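You operate a simulated robot arm through the tools that you are given. There is no shell and no other tool.

The job below is to be done with a simulated robot arm. You get a single attempt, and the scene is never put back.

## Task
Water the blue pot, then mop up the spill on the plant stand.
Fine: damp soil, can back; green cloth from the plant stand drawer, laid on the radiator shelf after; shut the drawer. Set down upright: watering can. Where these are worked on the way, their far stop is far enough and under half their travel is too little: plant stand drawer.
Where things are to end (x, y in the base frame): green cloth within 60 mm of [750, 680].

Only the result counts: the job must be done as asked and must still hold three seconds after the hand-in. Knocking over, shifting, dropping, spilling or breaking anything else fails it. Flat cloth is picked up by pressing the open fingertips on it (5 to 10 N) and closing them slowly along it; thin cloth reads only 2 to 8 mm in the jaws.

## Robot
A 6-joint arm with a three-finger gripper, fixed in place. Base frame: the origin is at the foot of the arm, x ahead of it, y to its left, z up. Readings come in mm, rad, newtons and seconds.
Its first joint turns from -2.897 to 2.897 rad. Payload 4.89 kg.
Tool frame: the origin (TCP) lies between the finger pads and is the grasp point; the fingertips stand 30 mm ahead of it; z points along the fingers, y is the line along which they close. The gripper opens to 164 mm. The gripper's body begins 125 mm behind the TCP.
Orientation is that of the tool frame in the base frame, as a unit quaternion [w, x, y, z]. With the fingers straight down and closing along the base's y, the tool's x points along the base's -x, its y along +y and its z along -z.

## Interface
- The arm moves only by the tool jog_arm. Its arguments are lists of equal length, an entry for each row: "translation": the shift along the base's x, y, z in mm, a list of three; "turn": the turn, a rotation vector about the base's x, y, z in rad, a list of three; "fingers": the opening, from 0 (shut) to 1 (fully open). In form: {"translation": [[tx, ty, tz], ...], "turn": [[ax, ay, az], ...], "fingers": [fingers, ...]}. A call has 1 to 20 rows; each row shifts and turns the commanded pose from where the row before left it. Each row takes 0.2 s and may step no farther than 50 mm and 0.15 rad from the row before; otherwise, or with a gripper value out of range, the whole call is refused. Where a pose cannot be reached the arm comes as near as it can. A force on the tool above 40 N (or 10 N above the force at the start of the call, whichever is more), or a blocked arm, ends the call early, and 0.2 s more pass. The fingers move at their own pace (about 108 mm/s each) and stop on an object; they squeeze with about 41 N. The grip force told is the motor's: it shows also when the fingers shut on nothing. Time passes only in rows, and 0.2 s behind the last, so rows that do not move let the fingers close. It gives the time, the measured TCP pose, the force on the tool (base axes), the opening and the grip force at its end, in the units of the frame above (readings bear some noise), with the torque about the TCP (base axes, N m) and any sound that the robot's microphone picked up.
- Cameras (640 x 400 px; columns grow to the right, rows downward): "scene" is fixed at [219.1, -500.9, 1197.3]; the picture's right is [0.80, -0.61, 0.00], its down [-0.26, -0.34, -0.91] and it looks along [0.55, 0.72, -0.42] (base axes); focal length 342 px, centre (320, 200). "wrist" rides on the gripper at [76, -2, -152] in the tool frame; the picture's right is [0.02, 1.00, 0.00], its down [-0.88, 0.02, -0.47] and it looks along [-0.47, 0.01, 0.88] (tool axes); focal length 247 px, centre (320, 200). There is no depth. A picture from a camera that has moved, and an enlarged one, comes with that camera's place and axes in the base frame and with its lens.
- capture(camera): a new picture of that camera. No time passes.
- raise_lower(by): slides the trunk up (or, below 0, down) by that many mm; the arm rides with it, the base frame stays. It gives what a move gives, with no picture.
- enlarge(camera, box): a new picture of the part [left, top, right, bottom] of that camera's present view, enlarged. No time passes.
- close_job(): hands the job in; it is judged then, once.

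Places have to be worked out from the pictures, the camera data and where the tool is seen. Open the gripper and draw the arm clear of the work before you hand the job in, unless the task says otherwise.

The tools are called after ">>>" as name(argument=value, ...) on one line, values as JSON. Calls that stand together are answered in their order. jog_arm: Moves the arm, as the interface text tells. Its arguments: {"type":"object","properties":{"translation":{"type":"array"},"turn":{"type":"array"},"fingers":{"type":"array"}},"required":["translation","turn","fingers"]} The other tools are called the same way: raise_lower (by) slides the trunk up or down; capture (camera) takes a picture; enlarge (camera, box) takes an enlarged picture of a part of a camera's view; close_job () hands the job in.

At the start:

```text
clock: 0.0
ee_pos: [668.2, 180.3, 1043.1]
orientation: [0.0, 0.0, 1.0, 0.0]
contact_force: [-0.8, 1.5, -0.7]
moment: [0.01, 0.04, 0.01]
finger_gap: 163.8
gripper_force: 0.0
trunk travel left (down, up): [-50.0, 340.0]
```

scene: 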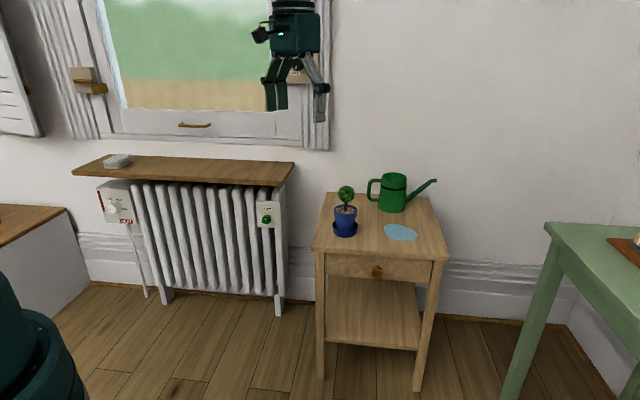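
wrist: 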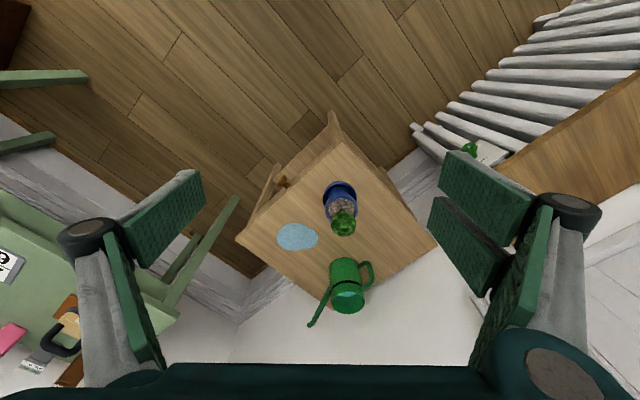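

I'll start by looking closer at the plant stand, the shelf and the surroundings before moving anything.

>>> enlarge(camera="scene", box=[290, 160, 470, 300])

>>> enlarge(camera="scene", box=[60, 130, 310, 300])

>>> enlarge(camera="wrist", box=[210, 90, 450, 350])

```text
2.86 times, centred on (380, 230) of scene
camera zoom: at [219.1, -500.9, 1197.3], right [0.8, -0.61, 0.0], down [-0.26, -0.34, -0.91], along [0.55, 0.72, -0.42], focal length 978 px, centre (149, 114)
```

zoom: 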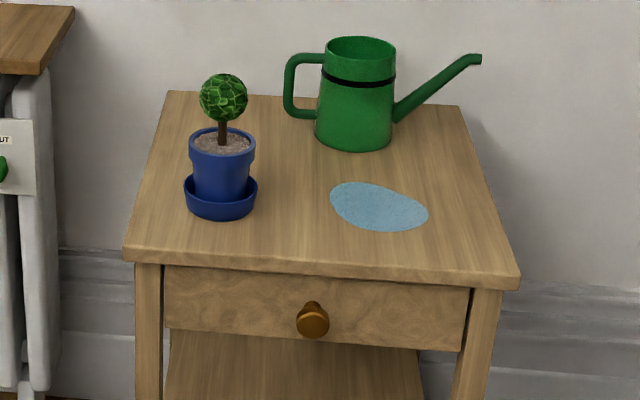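

```text
2.35 times, centred on (185, 215) of scene
camera zoom: at [219.1, -500.9, 1197.3], right [0.8, -0.61, 0.0], down [-0.26, -0.34, -0.91], along [0.55, 0.72, -0.42], focal length 805 px, centre (638, 165)
```

zoom: 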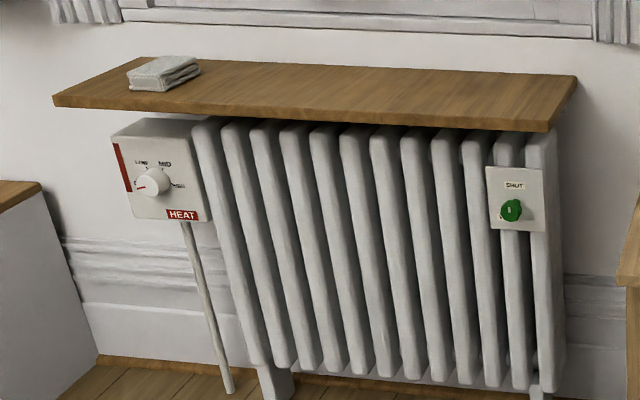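

```text
1.54 times, centred on (330, 220) of wrist
camera zoom: at [592.5, 179.4, 1194.8], right [-0.02, 1.0, 0.0], down [0.88, 0.02, 0.47], along [0.47, 0.01, -0.88], focal length 380 px, centre (305, 169)
```

zoom: 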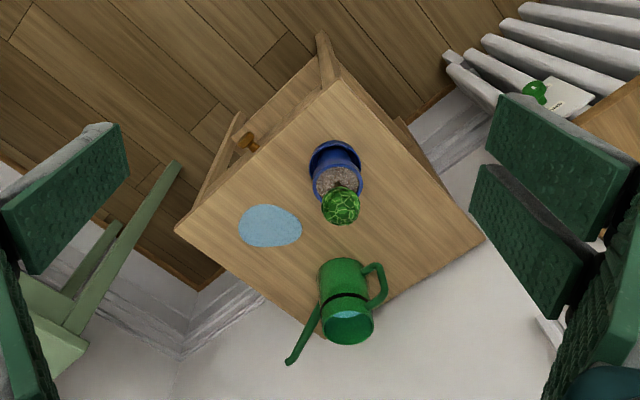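

Two-view triangulation puts the stand top at about z=612, rotated about -42°, with the pot near (883,239), the can near (1146,267) and the knob near (884,76,545). I'll check the camera calibration against the visible gripper before relying on those numbers.

>>> enlarge(camera="scene", box=[230, 0, 350, 140])

>>> enlarge(camera="scene", box=[320, 165, 450, 250])

```text
2.86 times, centred on (290, 70) of scene
camera zoom: at [219.1, -500.9, 1197.3], right [0.8, -0.61, 0.0], down [-0.26, -0.34, -0.91], along [0.55, 0.72, -0.42], focal length 978 px, centre (406, 571)
```

zoom: 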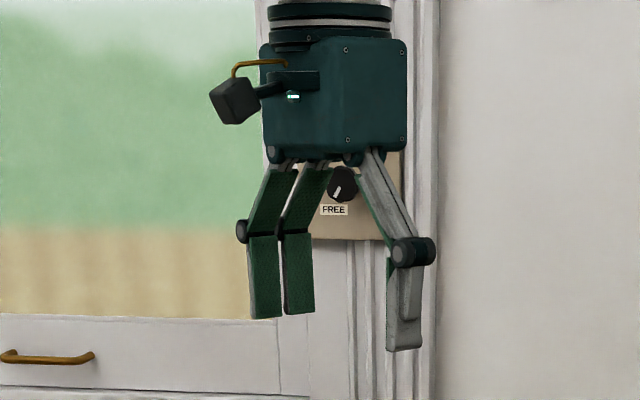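

```text
4.71 times, centred on (385, 208) of scene
camera zoom: at [219.1, -500.9, 1197.3], right [0.8, -0.61, 0.0], down [-0.26, -0.34, -0.91], along [0.55, 0.72, -0.42], focal length 1610 px, centre (14, 165)
```

zoom: 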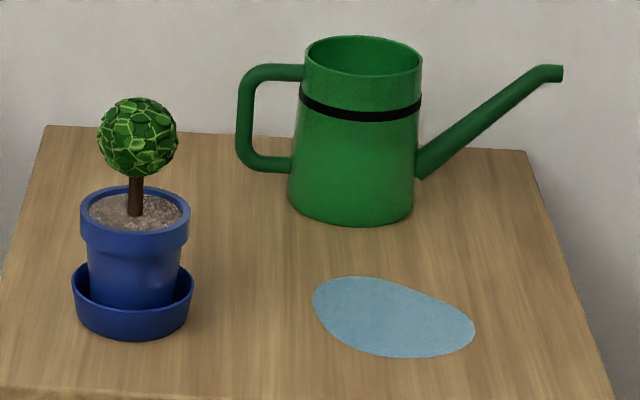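

The open fingertips look about 25 mm less far forward than the nominal 30 mm, so the fingers probably swing on an arc. I'll close them in free air and compare, which also calibrates the cameras.

>>> jog_arm(translation=[[0, 0, 0], [0, 0, 0], [0, 0, 0], [0, 0, 0], [0, 0, 0]], turn=[[0, 0, 0], [0, 0, 0], [0, 0, 0], [0, 0, 0], [0, 0, 0]], fingers=[0, 0, 0, 0, 0])

>>> enlarge(camera="scene", box=[230, 0, 350, 140])

>>> capture(camera="wrist")

```text
clock: 1.2
ee_pos: [668.9, 179.2, 1043.4]
orientation: [0.0, -0.001, 1.0, 0.0]
contact_force: [0.1, -0.9, -0.6]
moment: [-0.02, -0.01, 0.01]
finger_gap: 0.2
gripper_force: 41.2
trunk travel left (down, up): [-50.0, 340.0]
```

```text
2.86 times, centred on (290, 70) of scene
camera zoom: at [219.1, -500.9, 1197.3], right [0.8, -0.61, 0.0], down [-0.26, -0.34, -0.91], along [0.55, 0.72, -0.42], focal length 978 px, centre (406, 571)
```

zoom: 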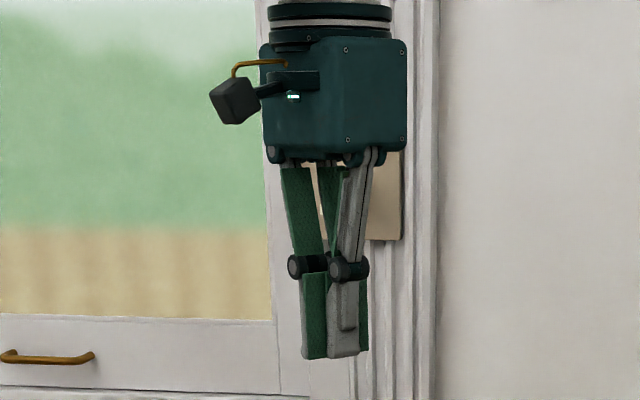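

```text
taken
camera wrist: at [592.5, 179.4, 1194.8], right [-0.02, 1.0, 0.0], down [0.88, 0.02, 0.47], along [0.47, 0.01, -0.88], focal length 247 px, centre (320, 200)
```

wrist: 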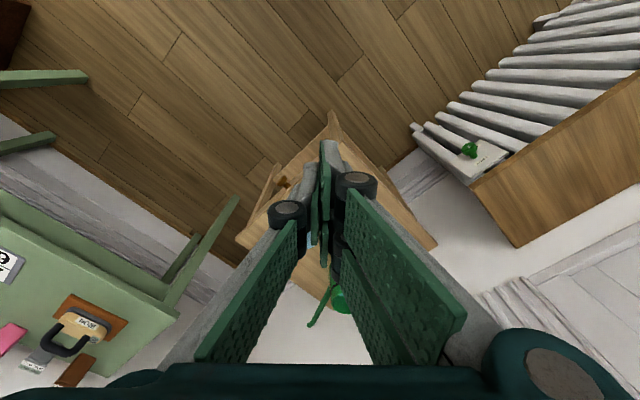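

Calibration is good: the closed tip is 30 mm ahead of the TCP, and the open tip only about 5 mm ahead. The shelf is at about z=745. Next I move to a tilted viewing pose near the can, well above the plant, to see the can better and test reach.

>>> jog_arm(translation=[[28, 15, -10], [28, 15, -10], [28, 15, -10], [28, 15, -10], [28, 15, -15], [28, 15, -15], [28, 15, -15], [28, 15, -15], [28, 15, -20], [28, 15, -20]], turn=[[0, 0, -0.109], [0, 0, -0.109], [0, 0, -0.109], [0, 0, -0.109], [-0.0563, -0.1208, 0], [-0.0563, -0.1208, 0], [-0.0563, -0.1208, 0], [-0.0563, -0.1208, 0], [-0.0563, -0.1208, 0], [-0.0563, -0.1208, 0]], fingers=[1, 1, 1, 1, 1, 1, 1, 1, 1, 1])

>>> capture(camera="wrist")

>>> capture(camera="scene")

```text
clock: 3.4
ee_pos: [948.7, 327.5, 904.3]
orientation: [0.382, 0.199, 0.899, -0.084]
contact_force: [-0.8, -2.0, 2.4]
moment: [0.34, 0.01, 0.3]
finger_gap: 164.0
gripper_force: 0.1
trunk travel left (down, up): [-50.0, 340.0]
```

```text
taken
camera wrist: at [800.5, 396.7, 954.3], right [0.41, 0.91, -0.01], down [0.25, -0.1, 0.96], along [0.88, -0.4, -0.27], focal length 247 px, centre (320, 200)
```

wrist: 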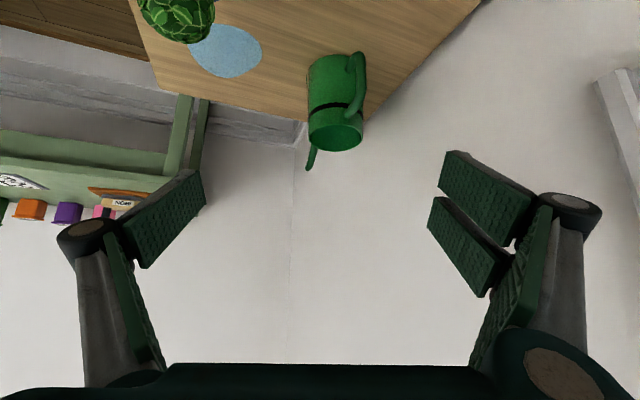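

```text
taken
```

scene: 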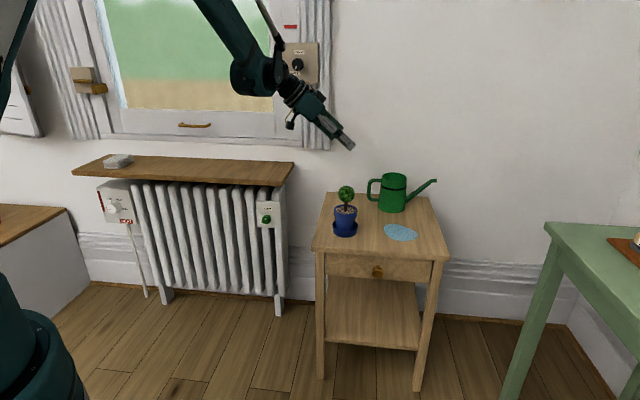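

The wrist view is upside-down here, and the +y side of the gripper shows two finger plates. The arm reached this pose easily. I'll enlarge the view on the can, pot and window to refine positions.

>>> enlarge(camera="wrist", box=[120, 0, 440, 200])

>>> enlarge(camera="scene", box=[270, 20, 370, 170])

```text
2.00 times, centred on (280, 100) of wrist
camera zoom: at [800.5, 396.7, 954.3], right [0.41, 0.91, -0.01], down [0.25, -0.1, 0.96], along [0.88, -0.4, -0.27], focal length 494 px, centre (400, 400)
```

zoom: 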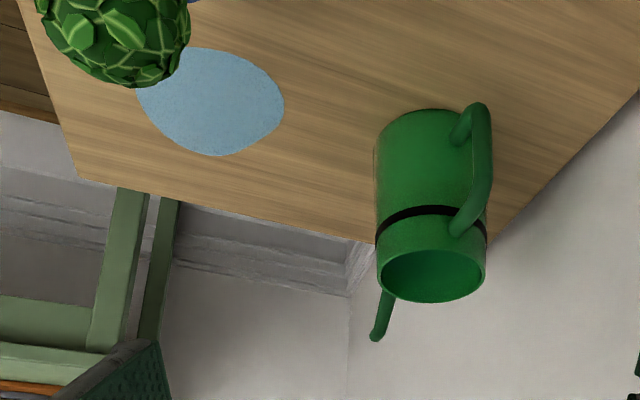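

```text
2.67 times, centred on (320, 95) of scene
camera zoom: at [219.1, -500.9, 1197.3], right [0.8, -0.61, 0.0], down [-0.26, -0.34, -0.91], along [0.55, 0.72, -0.42], focal length 912 px, centre (320, 480)
```

zoom: 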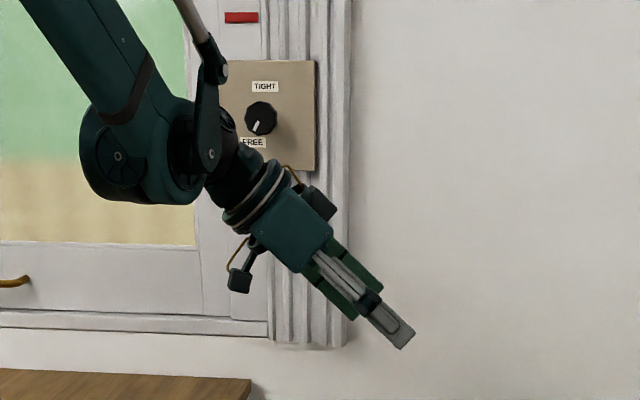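

Both views agree: can top centre is about (1146,267,744) and the stand top is about z=615. I'll move to a standoff behind the can at azimuth -30° with 46° tilt, with the fingers open to straddle the body and the handle between them.

>>> jog_arm(translation=[[20, -3, -20], [20, -3, -20], [20, -3, -20], [20, -3, -20], [20, -2, -20], [17, 0, -12], [0, 0, 0], [0, 0, 0]], turn=[[0, 0, -0.0175], [0, 0, -0.0175], [0, 0, -0.0175], [0, 0, -0.0175], [0, 0, -0.0176], [0, 0, 0], [0, 0, 0], [0, 0, 0]], fingers=[1, 1, 1, 1, 1, 1, 1, 1])

>>> capture(camera="wrist")

>>> enlarge(camera="scene", box=[280, 80, 460, 250])

```text
clock: 5.2
ee_pos: [1066.0, 315.3, 790.2]
orientation: [0.377, 0.238, 0.89, -0.1]
contact_force: [-0.2, 0.5, 0.6]
moment: [-0.02, -0.03, -0.03]
finger_gap: 164.1
gripper_force: 0.0
trunk travel left (down, up): [-50.0, 340.0]
```

```text
taken
camera wrist: at [924.2, 397.3, 841.4], right [0.49, 0.87, -0.02], down [0.25, -0.12, 0.96], along [0.84, -0.47, -0.27], focal length 247 px, centre (320, 200)
```

wrist: 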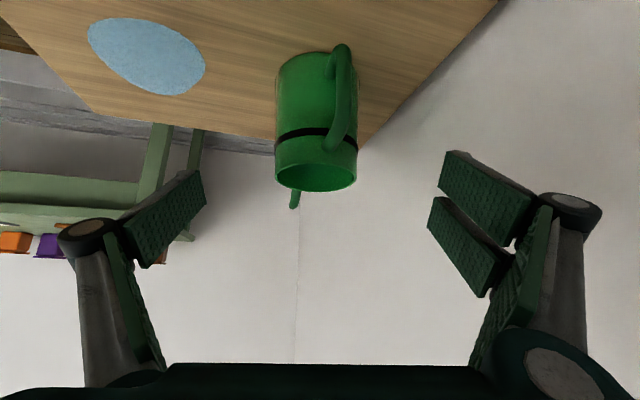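

```text
2.35 times, centred on (370, 165) of scene
camera zoom: at [219.1, -500.9, 1197.3], right [0.8, -0.61, 0.0], down [-0.26, -0.34, -0.91], along [0.55, 0.72, -0.42], focal length 805 px, centre (202, 282)
```

zoom: 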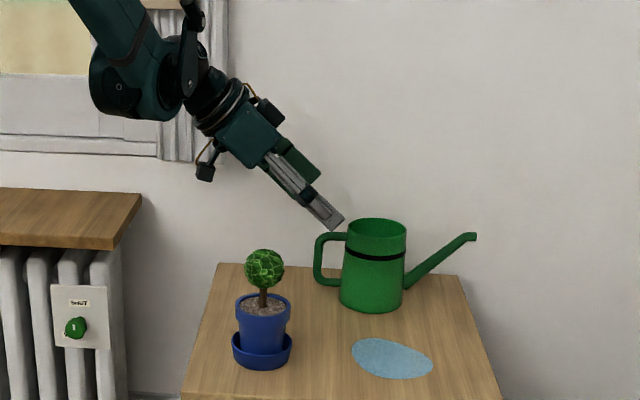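

Reach is good: the pose is within 1 mm of command and the can is laterally centred between the open fingers. I'll descend along the tool axis toward the body, stopping a little short to check.

>>> jog_arm(translation=[[11.5, -6.9, -14.3], [11.5, -6.9, -14.3], [11.5, -6.9, -14.3], [11.5, -6.9, -14.3], [11.5, -6.9, -14.3], [0, 0, 0]], turn=[[0, 0, 0], [0, 0, 0], [0, 0, 0], [0, 0, 0], [0, 0, 0], [0, 0, 0]], fingers=[1, 1, 1, 1, 1, 1])

>>> capture(camera="wrist")

>>> enlarge(camera="scene", box=[300, 100, 460, 250])

```text
clock: 6.6
ee_pos: [1123.5, 280.4, 718.6]
orientation: [0.376, 0.239, 0.89, -0.101]
contact_force: [-0.6, 0.0, 0.4]
moment: [0.01, 0.03, 0.01]
finger_gap: 163.9
gripper_force: 0.1
trunk travel left (down, up): [-50.0, 340.0]
```

```text
taken
camera wrist: at [982.1, 362.6, 770.1], right [0.49, 0.87, -0.02], down [0.25, -0.12, 0.96], along [0.84, -0.47, -0.27], focal length 247 px, centre (320, 200)
```

wrist: 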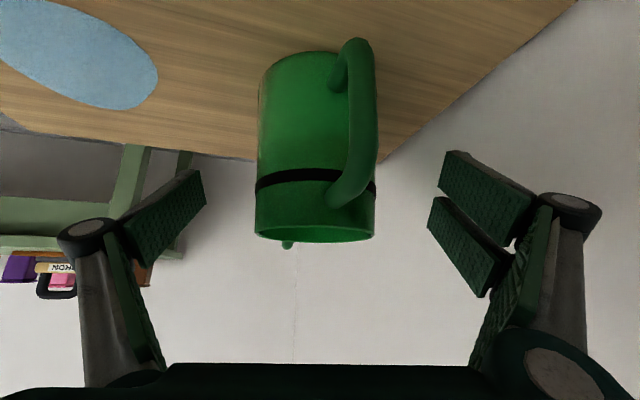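

```text
2.67 times, centred on (380, 175) of scene
camera zoom: at [219.1, -500.9, 1197.3], right [0.8, -0.61, 0.0], down [-0.26, -0.34, -0.91], along [0.55, 0.72, -0.42], focal length 912 px, centre (160, 267)
```

zoom: 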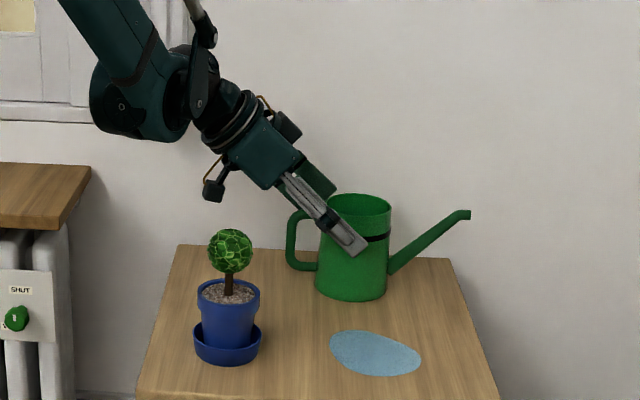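

The can sits centred, about 3 mm toward the -y finger. I'll advance the last 35 mm and close gradually on the body.

>>> jog_arm(translation=[[10.75, -7.9, -14.3], [10.75, -7.9, -14.3], [0, 0, 0], [0, 0, 0], [0, 0, 0], [0, 0, 0], [0, 0, 0], [0, 0, 0], [0, 0, 0], [0, 0, 0], [0, 0, 0], [0, 0, 0], [0, 0, 0]], turn=[[0, 0, 0], [0, 0, 0], [0, 0, 0], [0, 0, 0], [0, 0, 0], [0, 0, 0], [0, 0, 0], [0, 0, 0], [0, 0, 0], [0, 0, 0], [0, 0, 0], [0, 0, 0], [0, 0, 0]], fingers=[1, 1, 1, 0.9, 0.8, 0.72, 0.67, 0.64, 0.61, 0.58, 0.55, 0.5, 0.4])

>>> capture(camera="wrist")

>>> enlarge(camera="scene", box=[300, 100, 460, 250])

```text
clock: 9.4
ee_pos: [1145.0, 265.2, 691.0]
orientation: [0.375, 0.238, 0.89, -0.1]
contact_force: [1.2, 3.0, 4.8]
moment: [0.17, -0.49, 0.16]
finger_gap: 91.7
gripper_force: 40.8
trunk travel left (down, up): [-50.0, 340.0]
```

```text
taken
camera wrist: at [1003.2, 347.0, 742.0], right [0.49, 0.87, -0.02], down [0.25, -0.12, 0.96], along [0.84, -0.47, -0.27], focal length 247 px, centre (320, 200)
```

wrist: 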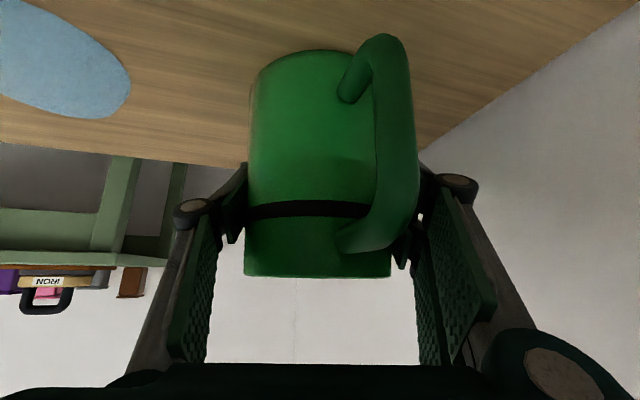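

```text
2.67 times, centred on (380, 175) of scene
camera zoom: at [219.1, -500.9, 1197.3], right [0.8, -0.61, 0.0], down [-0.26, -0.34, -0.91], along [0.55, 0.72, -0.42], focal length 912 px, centre (160, 267)
```

zoom: 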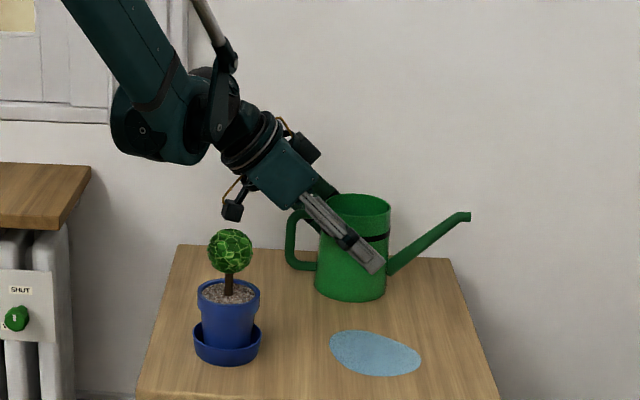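

Grip is firm with a 91.7 mm gap and 41 N. I'll lift slowly by 20 mm and check the load and for slip.

>>> jog_arm(translation=[[0, 0, 3], [0, 0, 5], [0, 0, 6], [0, 0, 6], [0, 0, 0]], turn=[[0, 0, 0], [0, 0, 0], [0, 0, 0], [0, 0, 0], [0, 0, 0]], fingers=[0.4, 0.4, 0.4, 0.4, 0.4])

>>> enlarge(camera="scene", box=[300, 100, 460, 250])

>>> capture(camera="wrist")

```text
clock: 10.6
ee_pos: [1145.6, 264.8, 711.7]
orientation: [0.376, 0.239, 0.89, -0.101]
contact_force: [-0.3, -0.5, -6.7]
moment: [0.03, 0.01, -0.01]
finger_gap: 91.8
gripper_force: 40.9
trunk travel left (down, up): [-50.0, 340.0]
```

```text
2.67 times, centred on (380, 175) of scene
camera zoom: at [219.1, -500.9, 1197.3], right [0.8, -0.61, 0.0], down [-0.26, -0.34, -0.91], along [0.55, 0.72, -0.42], focal length 912 px, centre (160, 267)
```

zoom: 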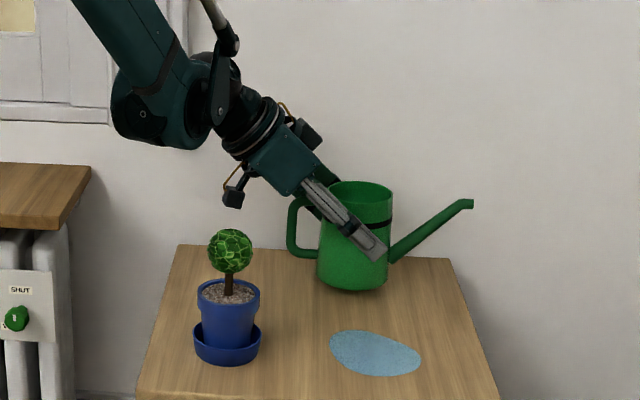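

```text
taken
camera wrist: at [1003.5, 346.3, 761.2], right [0.49, 0.87, -0.02], down [0.25, -0.12, 0.96], along [0.84, -0.47, -0.28], focal length 247 px, centre (320, 200)
```

wrist: 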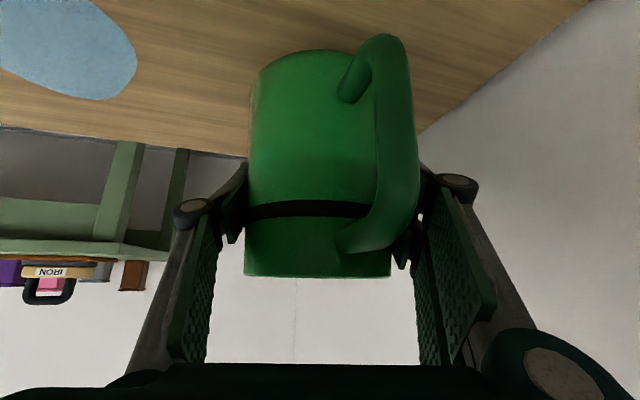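

The lift is clean, with about 6.7 N of load and no slip or tilt. I'll raise the can well above the plant, gently and kept upright, before carrying it across.

>>> jog_arm(translation=[[0, 0, 8], [0, 0, 15], [0, 0, 22], [0, 0, 25], [0, 0, 25], [0, 0, 25], [0, 0, 25], [0, 0, 18], [0, 0, 10], [0, 0, 5], [0, 0, 0]], turn=[[0, 0, 0], [0, 0, 0], [0, 0, 0], [0, 0, 0], [0, 0, 0], [0, 0, 0], [0, 0, 0], [0, 0, 0], [0, 0, 0], [0, 0, 0], [0, 0, 0]], fingers=[0.4, 0.4, 0.4, 0.4, 0.4, 0.4, 0.4, 0.4, 0.4, 0.4, 0.4])

>>> capture(camera="scene")

```text
clock: 13.0
ee_pos: [1146.6, 265.4, 888.2]
orientation: [0.376, 0.238, 0.89, -0.1]
contact_force: [0.4, 0.4, -5.6]
moment: [0.05, 0.03, -0.01]
finger_gap: 91.3
gripper_force: 41.1
trunk travel left (down, up): [-50.0, 340.0]
```

```text
taken
```

scene: 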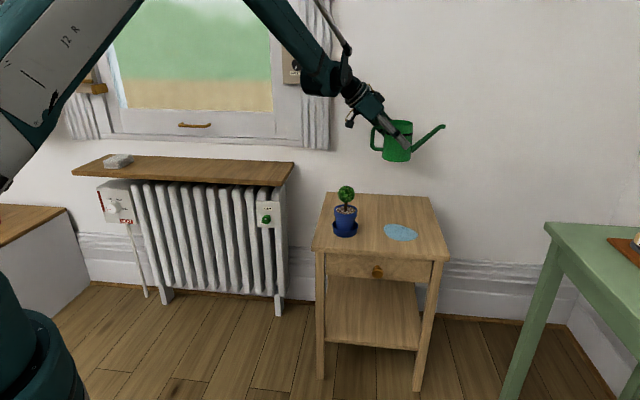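

The can is level and clear above everything. I'll carry it across at constant height to the left of the pot, ramping speed smoothly.

>>> jog_arm(translation=[[-8.6, 2.4, 0], [-17.3, 4.8, 0], [-25.9, 7.2, 0], [-28.8, 7.95, 0], [-28.8, 7.95, 0], [-28.8, 7.95, 0], [-28.8, 7.95, 0], [-28.8, 7.95, 0], [-28.8, 7.95, 0], [-28.8, 7.95, 0], [-28.8, 7.95, 0], [-28.8, 7.95, 0], [-28.8, 7.95, 0], [-28.8, 7.95, 0], [-25.9, 7.2, 0], [-17.3, 4.8, 0], [-8.6, 2.4, 0], [0, 0, 0]], turn=[[0, 0, 0], [0, 0, 0], [0, 0, 0], [0, 0, 0], [0, 0, 0], [0, 0, 0], [0, 0, 0], [0, 0, 0], [0, 0, 0], [0, 0, 0], [0, 0, 0], [0, 0, 0], [0, 0, 0], [0, 0, 0], [0, 0, 0], [0, 0, 0], [0, 0, 0], [0, 0, 0]], fingers=[0.4, 0.4, 0.4, 0.4, 0.4, 0.4, 0.4, 0.4, 0.4, 0.4, 0.4, 0.4, 0.4, 0.4, 0.4, 0.4, 0.4, 0.4])

>>> capture(camera="scene")

>>> capture(camera="wrist")

```text
clock: 16.8
ee_pos: [724.8, 381.0, 889.7]
orientation: [0.376, 0.239, 0.89, -0.1]
contact_force: [-0.5, -0.9, -5.7]
moment: [0.06, 0.04, 0.0]
finger_gap: 91.4
gripper_force: 41.0
trunk travel left (down, up): [-50.0, 340.0]
```

```text
taken
```

scene: 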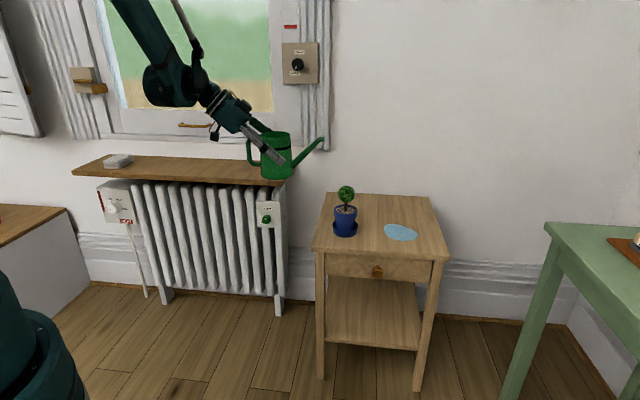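

```text
taken
camera wrist: at [582.7, 462.8, 939.7], right [0.49, 0.87, -0.02], down [0.25, -0.12, 0.96], along [0.84, -0.47, -0.27], focal length 247 px, centre (320, 200)
```

wrist: 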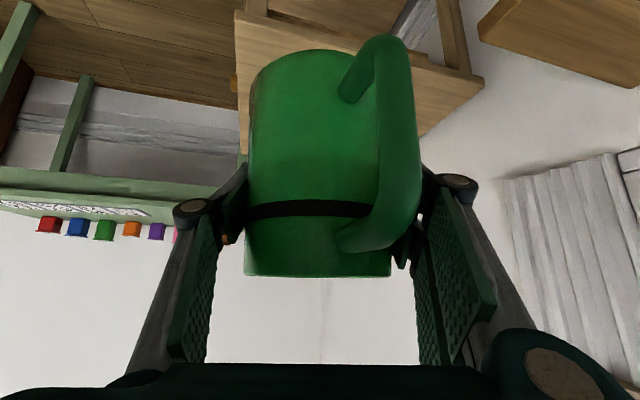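

The can arrived level and about where expected. I'll zoom in on the spout tip to fix its exact offset from the TCP.

>>> enlarge(camera="scene", box=[230, 115, 370, 245])

```text
3.08 times, centred on (300, 180) of scene
camera zoom: at [219.1, -500.9, 1197.3], right [0.8, -0.61, 0.0], down [-0.26, -0.34, -0.91], along [0.55, 0.72, -0.42], focal length 1053 px, centre (382, 262)
```

zoom: 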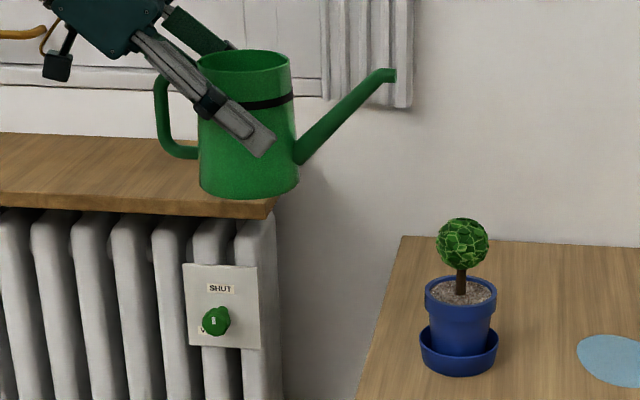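

The measured tip matches the model to a pixel: it is at TCP + (107.6, -99.7, +46). I'll lower the can left of the table edge so the tip comes to about z=735, 70 mm out from the pot axis, and then check.

>>> jog_arm(translation=[[0, 0, -6], [0, 0, -12], [0, 0, -18], [0, 0, -20], [0, 0, -20], [0, 0, -20], [0, 0, -20], [0, 0, -20], [0, 0, -20], [0, 0, -18], [0, 0, -14], [0, 0, -8], [0, 0, -4], [0, 0, 0]], turn=[[0, 0, 0], [0, 0, 0], [0, 0, 0], [0, 0, 0], [0, 0, 0], [0, 0, 0], [0, 0, 0], [0, 0, 0], [0, 0, 0], [0, 0, 0], [0, 0, 0], [0, 0, 0], [0, 0, 0], [0, 0, 0]], fingers=[0.4, 0.4, 0.4, 0.4, 0.4, 0.4, 0.4, 0.4, 0.4, 0.4, 0.4, 0.4, 0.4, 0.4])

>>> enlarge(camera="scene", box=[230, 130, 390, 280])

>>> capture(camera="wrist")

```text
clock: 19.8
ee_pos: [724.4, 381.7, 687.9]
orientation: [0.376, 0.238, 0.89, -0.101]
contact_force: [0.3, 0.2, -7.0]
moment: [0.03, 0.04, -0.02]
finger_gap: 91.3
gripper_force: 41.1
trunk travel left (down, up): [-50.0, 340.0]
```

```text
2.67 times, centred on (310, 205) of scene
camera zoom: at [219.1, -500.9, 1197.3], right [0.8, -0.61, 0.0], down [-0.26, -0.34, -0.91], along [0.55, 0.72, -0.42], focal length 912 px, centre (347, 187)
```

zoom: 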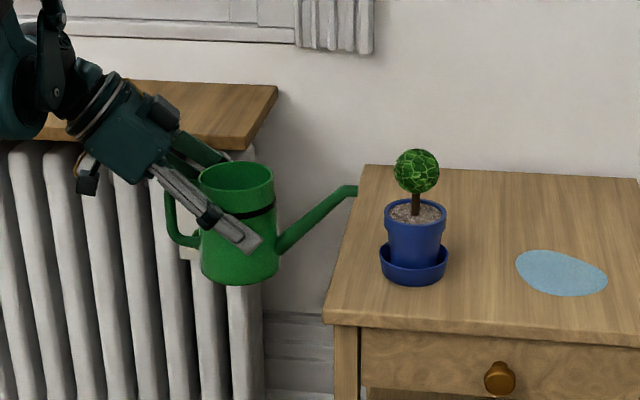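

```text
taken
camera wrist: at [582.8, 463.5, 739.6], right [0.49, 0.87, -0.02], down [0.25, -0.12, 0.96], along [0.84, -0.47, -0.27], focal length 247 px, centre (320, 200)
```

wrist: 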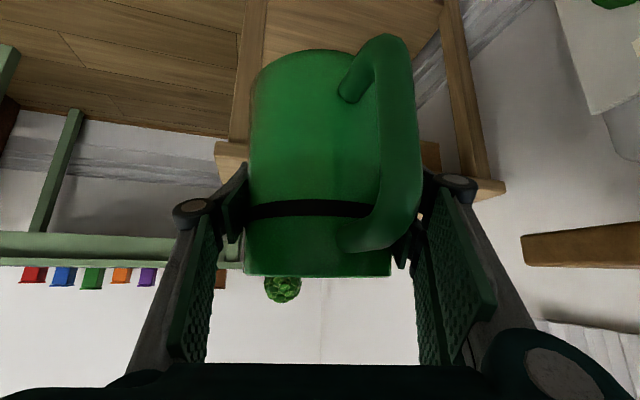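

The ball seen past the can confirms the pot axis at about (884,236), with the spout aligned on it 69 mm out. I'll lower 10 mm and slide the tip in over the rim, under the foliage.

>>> jog_arm(translation=[[0, 0, -6], [0, 0, -4], [5, -4.6, 0], [8, -7.4, 0], [8, -7.4, 0], [7, -6.5, 0], [4, -3.7, 0], [0, 0, 0]], turn=[[0, 0, 0], [0, 0, 0], [0, 0, 0], [0, 0, 0], [0, 0, 0], [0, 0, 0], [0, 0, 0], [0, 0, 0]], fingers=[0.4, 0.4, 0.4, 0.4, 0.4, 0.4, 0.4, 0.4])

>>> enlarge(camera="scene", box=[270, 160, 390, 260])

```text
clock: 21.6
ee_pos: [757.0, 352.3, 678.8]
orientation: [0.376, 0.238, 0.89, -0.1]
contact_force: [-1.5, 0.0, -6.8]
moment: [0.03, 0.01, -0.01]
finger_gap: 91.0
gripper_force: 41.4
trunk travel left (down, up): [-50.0, 340.0]
```

```text
4.00 times, centred on (330, 210) of scene
camera zoom: at [219.1, -500.9, 1197.3], right [0.8, -0.61, 0.0], down [-0.26, -0.34, -0.91], along [0.55, 0.72, -0.42], focal length 1368 px, centre (280, 160)
```

zoom: 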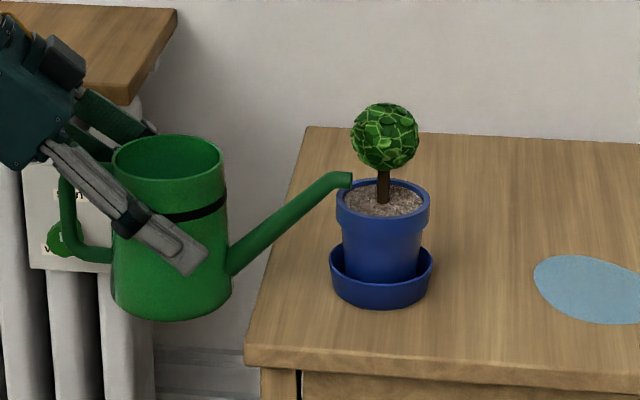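

The tip is now about 26 mm from the stem, just over the rim and below the ball. I'll tilt about the tip in 10° steps and watch for the stream.

>>> jog_arm(translation=[[-1.06, 0.98, 6.55], [-1.06, 0.98, 6.55], [-1.06, 0.98, 6.55], [-1.06, 0.98, 6.55], [0, 0, 0]], turn=[[0.0296, 0.032, 0], [0.0296, 0.032, 0], [0.0296, 0.032, 0], [0.0296, 0.032, 0], [0, 0, 0]], fingers=[0.4, 0.4, 0.4, 0.4, 0.4])

>>> enlarge(camera="scene", box=[270, 160, 390, 260])

```text
clock: 22.8
ee_pos: [752.2, 356.0, 704.5]
orientation: [0.303, 0.253, 0.917, -0.062]
contact_force: [1.0, 0.7, -5.9]
moment: [0.0, 0.01, -0.03]
finger_gap: 91.3
gripper_force: 41.5
trunk travel left (down, up): [-50.0, 340.0]
```

```text
4.00 times, centred on (330, 210) of scene
camera zoom: at [219.1, -500.9, 1197.3], right [0.8, -0.61, 0.0], down [-0.26, -0.34, -0.91], along [0.55, 0.72, -0.42], focal length 1368 px, centre (280, 160)
```

zoom: 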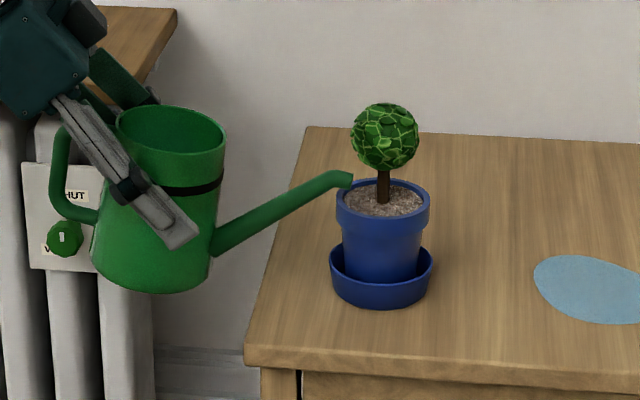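

No flow yet at 10°, and the tip stayed put. I'll tilt to 20°.

>>> jog_arm(translation=[[-0.2, 0.19, 6.68], [-0.2, 0.19, 6.68], [-0.2, 0.19, 6.68], [-0.2, 0.18, 6.66], [0, 0, 0]], turn=[[0.0296, 0.032, 0], [0.0296, 0.032, 0], [0.0296, 0.032, 0], [0.0296, 0.032, 0], [0, 0, 0]], fingers=[0.4, 0.4, 0.4, 0.4, 0.4])

>>> enlarge(camera="scene", box=[270, 160, 390, 260])

```text
clock: 24.0
ee_pos: [751.2, 357.2, 731.7]
orientation: [0.228, 0.267, 0.936, -0.026]
contact_force: [0.3, 0.6, -6.5]
moment: [-0.03, 0.01, -0.04]
finger_gap: 90.8
gripper_force: 42.0
trunk travel left (down, up): [-50.0, 340.0]
```

```text
4.00 times, centred on (330, 210) of scene
camera zoom: at [219.1, -500.9, 1197.3], right [0.8, -0.61, 0.0], down [-0.26, -0.34, -0.91], along [0.55, 0.72, -0.42], focal length 1368 px, centre (280, 160)
```

zoom: 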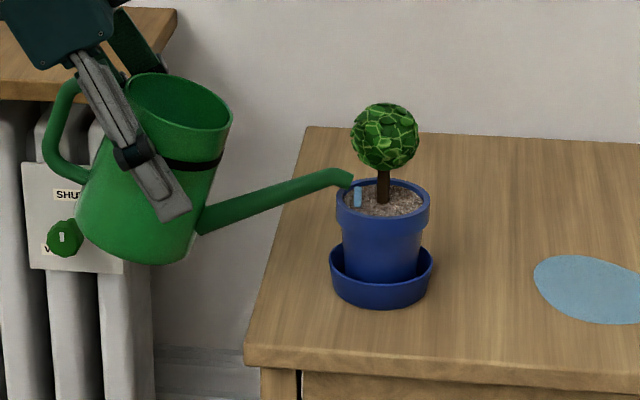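

Water starts flowing at 20° and lands inside the pot. I'll hold here and watch the soil.

>>> jog_arm(translation=[[0, 0, 0], [0, 0, 0], [0, 0, 0], [0, 0, 0]], turn=[[0, 0, 0], [0, 0, 0], [0, 0, 0], [0, 0, 0]], fingers=[0.4, 0.4, 0.4, 0.4])

>>> enlarge(camera="scene", box=[315, 175, 375, 245])

```text
clock: 25.0
ee_pos: [751.4, 357.0, 731.7]
orientation: [0.229, 0.267, 0.936, -0.025]
contact_force: [0.6, -0.8, -6.7]
moment: [0.04, -0.04, 0.0]
finger_gap: 91.0
gripper_force: 40.9
trunk travel left (down, up): [-50.0, 340.0]
```

```text
5.71 times, centred on (345, 210) of scene
camera zoom: at [219.1, -500.9, 1197.3], right [0.8, -0.61, 0.0], down [-0.26, -0.34, -0.91], along [0.55, 0.72, -0.42], focal length 1955 px, centre (177, 143)
```

zoom: 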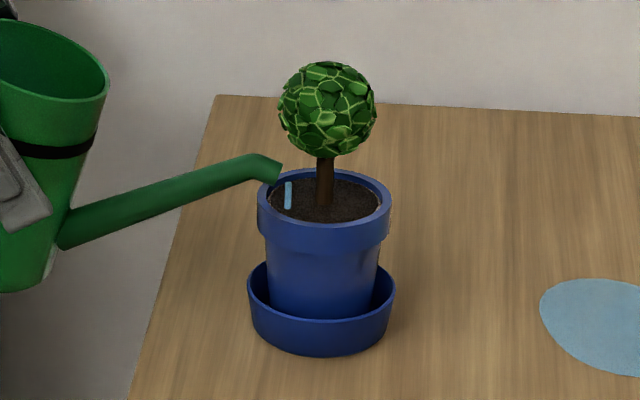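

The soil has turned dark. I'll hold for a moment longer to be sure the dampness is complete, then compare.

>>> jog_arm(translation=[[0, 0, 0], [0, 0, 0]], turn=[[0, 0, 0], [0, 0, 0]], fingers=[0.4, 0.4])

>>> enlarge(camera="scene", box=[315, 175, 375, 245])

```text
clock: 25.6
ee_pos: [752.0, 358.1, 731.2]
orientation: [0.229, 0.266, 0.936, -0.025]
contact_force: [0.3, -0.2, -6.1]
moment: [0.03, -0.03, -0.02]
finger_gap: 91.2
gripper_force: 40.5
trunk travel left (down, up): [-50.0, 340.0]
```

```text
5.71 times, centred on (345, 210) of scene
camera zoom: at [219.1, -500.9, 1197.3], right [0.8, -0.61, 0.0], down [-0.26, -0.34, -0.91], along [0.55, 0.72, -0.42], focal length 1955 px, centre (177, 143)
```

zoom: 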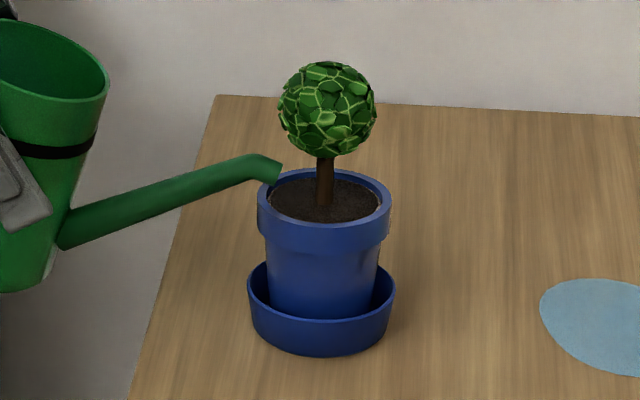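

The stream has stopped by itself because the level dropped to the spout at this tilt. The soil is uniformly dark and nothing is on the stand or in the saucer, so I'll tilt the can back upright about the tip.

>>> jog_arm(translation=[[0.2, -0.19, -6.68], [0.2, -0.19, -6.68], [0.2, -0.19, -6.68], [0.2, -0.18, -6.66], [1.06, -0.98, -6.55], [1.06, -0.98, -6.55], [1.06, -0.98, -6.55], [1.06, -0.98, -6.55], [0, 0, 0], [0, 0, 0]], turn=[[-0.0296, -0.032, 0], [-0.0296, -0.032, 0], [-0.0296, -0.032, 0], [-0.0296, -0.032, 0], [-0.0296, -0.032, 0], [-0.0296, -0.032, 0], [-0.0296, -0.032, 0], [-0.0296, -0.032, 0], [0, 0, 0], [0, 0, 0]], fingers=[0.4, 0.4, 0.4, 0.4, 0.4, 0.4, 0.4, 0.4, 0.4, 0.4])

>>> enlarge(camera="scene", box=[270, 160, 390, 260])

```text
clock: 27.8
ee_pos: [755.9, 351.4, 677.9]
orientation: [0.377, 0.238, 0.89, -0.101]
contact_force: [-0.4, 0.7, -5.8]
moment: [0.01, 0.05, 0.02]
finger_gap: 91.2
gripper_force: 41.0
trunk travel left (down, up): [-50.0, 340.0]
```

```text
4.00 times, centred on (330, 210) of scene
camera zoom: at [219.1, -500.9, 1197.3], right [0.8, -0.61, 0.0], down [-0.26, -0.34, -0.91], along [0.55, 0.72, -0.42], focal length 1368 px, centre (280, 160)
```

zoom: 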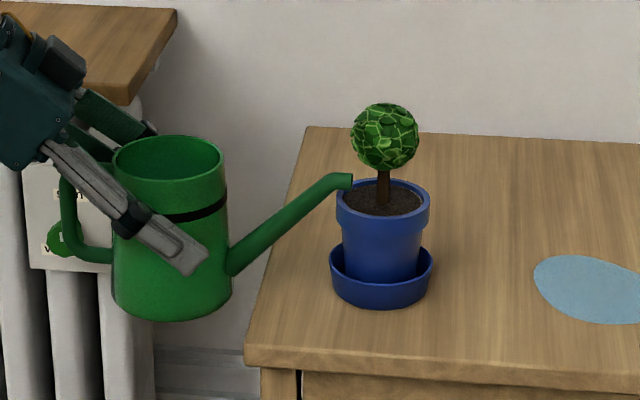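

The can is upright again and the soil stays dark. I'll back the spout out along its line and then rise to travel height.

>>> jog_arm(translation=[[-4, 3.7, 0], [-7, 6.5, 0], [-8, 7.4, 0], [-8, 7.4, 0], [-5, 4.6, 0], [0, 0, 6], [0, 0, 12], [0, 0, 18], [0, 0, 20], [0, 0, 20], [0, 0, 20], [0, 0, 20], [0, 0, 20], [0, 0, 20], [0, 0, 20], [0, 0, 18], [0, 0, 12], [0, 0, 6], [0, 0, 0]], turn=[[0, 0, 0], [0, 0, 0], [0, 0, 0], [0, 0, 0], [0, 0, 0], [0, 0, 0], [0, 0, 0], [0, 0, 0], [0, 0, 0], [0, 0, 0], [0, 0, 0], [0, 0, 0], [0, 0, 0], [0, 0, 0], [0, 0, 0], [0, 0, 0], [0, 0, 0], [0, 0, 0], [0, 0, 0]], fingers=[0.4, 0.4, 0.4, 0.4, 0.4, 0.4, 0.4, 0.4, 0.4, 0.4, 0.4, 0.4, 0.4, 0.4, 0.4, 0.4, 0.4, 0.4, 0.4])

```text
clock: 31.8
ee_pos: [724.9, 380.9, 890.9]
orientation: [0.376, 0.238, 0.89, -0.101]
contact_force: [-0.5, 0.5, -6.0]
moment: [0.07, 0.01, 0.0]
finger_gap: 91.1
gripper_force: 41.1
trunk travel left (down, up): [-50.0, 340.0]
```

The can is at travel height, at (725,381,891). I'll carry it back over its original spot along the same path.

>>> jog_arm(translation=[[8.6, -2.4, 0], [17.3, -4.8, 0], [25.9, -7.2, 0], [28.8, -7.95, 0], [28.8, -7.95, 0], [28.8, -7.95, 0], [28.8, -7.95, 0], [28.8, -7.95, 0], [28.8, -7.95, 0], [28.8, -7.95, 0], [28.8, -7.95, 0], [28.8, -7.95, 0], [28.8, -7.95, 0], [28.8, -7.95, 0], [25.9, -7.2, 0], [17.3, -4.8, 0], [8.6, -2.4, 0], [0, 0, 0]], turn=[[0, 0, 0], [0, 0, 0], [0, 0, 0], [0, 0, 0], [0, 0, 0], [0, 0, 0], [0, 0, 0], [0, 0, 0], [0, 0, 0], [0, 0, 0], [0, 0, 0], [0, 0, 0], [0, 0, 0], [0, 0, 0], [0, 0, 0], [0, 0, 0], [0, 0, 0], [0, 0, 0]], fingers=[0.4, 0.4, 0.4, 0.4, 0.4, 0.4, 0.4, 0.4, 0.4, 0.4, 0.4, 0.4, 0.4, 0.4, 0.4, 0.4, 0.4, 0.4])

>>> enlarge(camera="scene", box=[290, 90, 470, 250])

```text
clock: 35.6
ee_pos: [1146.1, 263.9, 890.2]
orientation: [0.376, 0.238, 0.89, -0.1]
contact_force: [-0.2, -0.8, -6.1]
moment: [0.05, 0.03, 0.0]
finger_gap: 90.8
gripper_force: 41.1
trunk travel left (down, up): [-50.0, 340.0]
```

```text
2.50 times, centred on (380, 170) of scene
camera zoom: at [219.1, -500.9, 1197.3], right [0.8, -0.61, 0.0], down [-0.26, -0.34, -0.91], along [0.55, 0.72, -0.42], focal length 855 px, centre (170, 275)
```

zoom: 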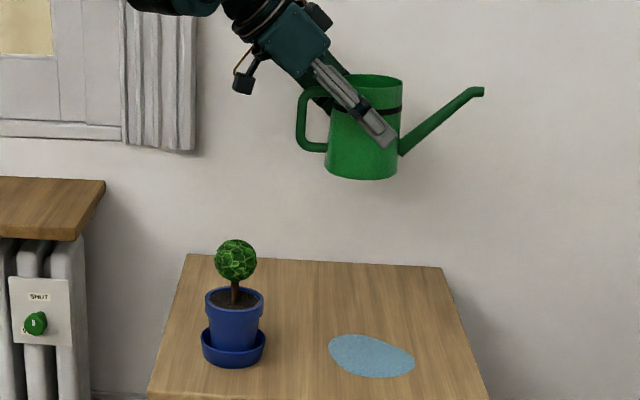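

The can is level above its spot. I'll lower it in a smooth profile to about 5 mm above the stand.

>>> jog_arm(translation=[[0, 0, -8], [0, 0, -15], [0, 0, -20], [0, 0, -20], [0, 0, -20], [0, 0, -20], [0, 0, -20], [0, 0, -20], [0, 0, -20], [0, 0, -15], [0, 0, -8], [0, 0, -5], [0, 0, -3], [0, 0, 0]], turn=[[0, 0, 0], [0, 0, 0], [0, 0, 0], [0, 0, 0], [0, 0, 0], [0, 0, 0], [0, 0, 0], [0, 0, 0], [0, 0, 0], [0, 0, 0], [0, 0, 0], [0, 0, 0], [0, 0, 0], [0, 0, 0]], fingers=[0.4, 0.4, 0.4, 0.4, 0.4, 0.4, 0.4, 0.4, 0.4, 0.4, 0.4, 0.4, 0.4, 0.4])

>>> enlarge(camera="scene", box=[300, 100, 460, 250])

```text
clock: 38.6
ee_pos: [1146.5, 264.7, 696.8]
orientation: [0.376, 0.238, 0.89, -0.1]
contact_force: [0.2, -0.1, -6.6]
moment: [0.02, 0.01, 0.01]
finger_gap: 90.7
gripper_force: 40.6
trunk travel left (down, up): [-50.0, 340.0]
```

```text
2.67 times, centred on (380, 175) of scene
camera zoom: at [219.1, -500.9, 1197.3], right [0.8, -0.61, 0.0], down [-0.26, -0.34, -0.91], along [0.55, 0.72, -0.42], focal length 912 px, centre (160, 267)
```

zoom: 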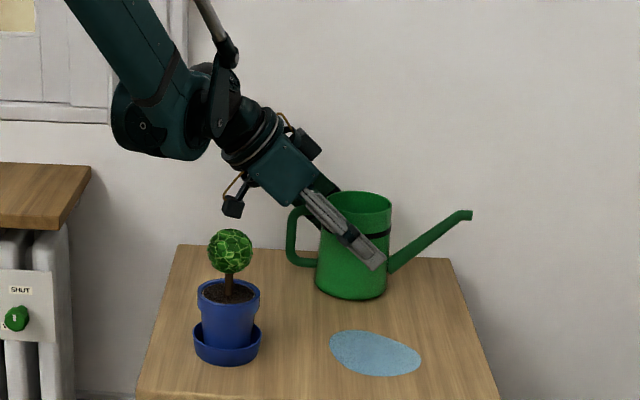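

The can is just above the stand. I'll lower in 1 mm steps until the force shows the stand taking its weight.

>>> jog_arm(translation=[[0, 0, -1], [0, 0, -1], [0, 0, 0]], turn=[[0, 0, 0], [0, 0, 0], [0, 0, 0]], fingers=[0.4, 0.4, 0.4])

```text
clock: 39.4
ee_pos: [1145.9, 265.1, 695.2]
orientation: [0.376, 0.238, 0.89, -0.101]
contact_force: [0.6, -0.3, -5.3]
moment: [0.07, 0.06, -0.02]
finger_gap: 90.7
gripper_force: 40.8
trunk travel left (down, up): [-50.0, 340.0]
```

Still carrying most of the load, so I'll keep lowering.

>>> jog_arm(translation=[[0, 0, -1], [0, 0, -1], [0, 0, 0]], turn=[[0, 0, 0], [0, 0, 0], [0, 0, 0]], fingers=[0.4, 0.4, 0.4])

```text
clock: 40.2
ee_pos: [1145.6, 265.2, 691.6]
orientation: [0.376, 0.238, 0.89, -0.101]
contact_force: [0.7, 0.8, -4.5]
moment: [0.03, 0.03, -0.01]
finger_gap: 90.9
gripper_force: 41.1
trunk travel left (down, up): [-50.0, 340.0]
```

>>> jog_arm(translation=[[0, 0, -1], [0, 0, 0], [0, 0, 0]], turn=[[0, 0, 0], [0, 0, 0], [0, 0, 0]], fingers=[0.4, 0.4, 0.4])

>>> enlarge(camera="scene", box=[360, 160, 450, 230])

```text
clock: 41.0
ee_pos: [1146.3, 264.5, 691.4]
orientation: [0.376, 0.239, 0.889, -0.101]
contact_force: [2.1, 0.8, 6.1]
moment: [-0.43, -0.44, 0.1]
finger_gap: 91.0
gripper_force: 41.2
trunk travel left (down, up): [-50.0, 340.0]
```

```text
5.71 times, centred on (405, 195) of scene
camera zoom: at [219.1, -500.9, 1197.3], right [0.8, -0.61, 0.0], down [-0.26, -0.34, -0.91], along [0.55, 0.72, -0.42], focal length 1955 px, centre (-166, 229)
```

zoom: 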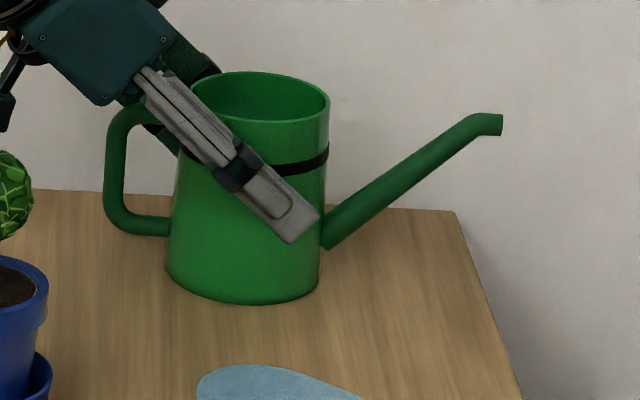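

The vertical force has flipped to +6 N, so the can is standing on the stand. I'll open the fingers gradually.

>>> jog_arm(translation=[[0, 0, 0], [0, 0, 0], [0, 0, 0], [0, 0, 0], [0, 0, 0], [0, 0, 0], [0, 0, 0]], turn=[[0, 0, 0], [0, 0, 0], [0, 0, 0], [0, 0, 0], [0, 0, 0], [0, 0, 0], [0, 0, 0]], fingers=[0.57, 0.62, 0.7, 0.8, 0.9, 1, 1])

>>> capture(camera="wrist")

>>> enlarge(camera="scene", box=[360, 160, 450, 230])

```text
clock: 42.6
ee_pos: [1145.8, 264.8, 691.2]
orientation: [0.376, 0.238, 0.89, -0.1]
contact_force: [0.1, 0.4, -0.1]
moment: [0.01, 0.02, 0.05]
finger_gap: 163.9
gripper_force: 0.1
trunk travel left (down, up): [-50.0, 340.0]
```

```text
taken
camera wrist: at [1003.5, 346.7, 742.7], right [0.49, 0.87, -0.02], down [0.25, -0.12, 0.96], along [0.84, -0.47, -0.27], focal length 247 px, centre (320, 200)
```

wrist: 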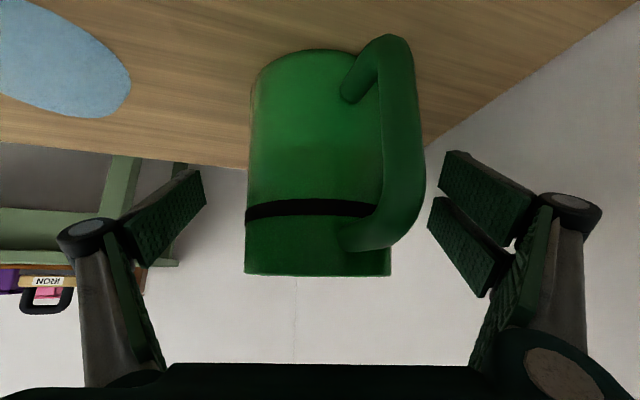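

```text
5.71 times, centred on (405, 195) of scene
camera zoom: at [219.1, -500.9, 1197.3], right [0.8, -0.61, 0.0], down [-0.26, -0.34, -0.91], along [0.55, 0.72, -0.42], focal length 1955 px, centre (-166, 229)
```

zoom: 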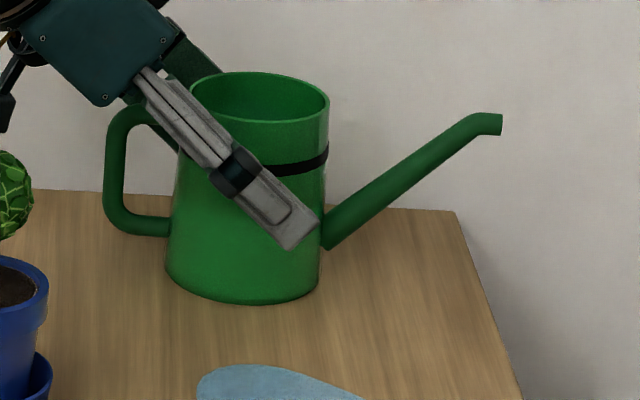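

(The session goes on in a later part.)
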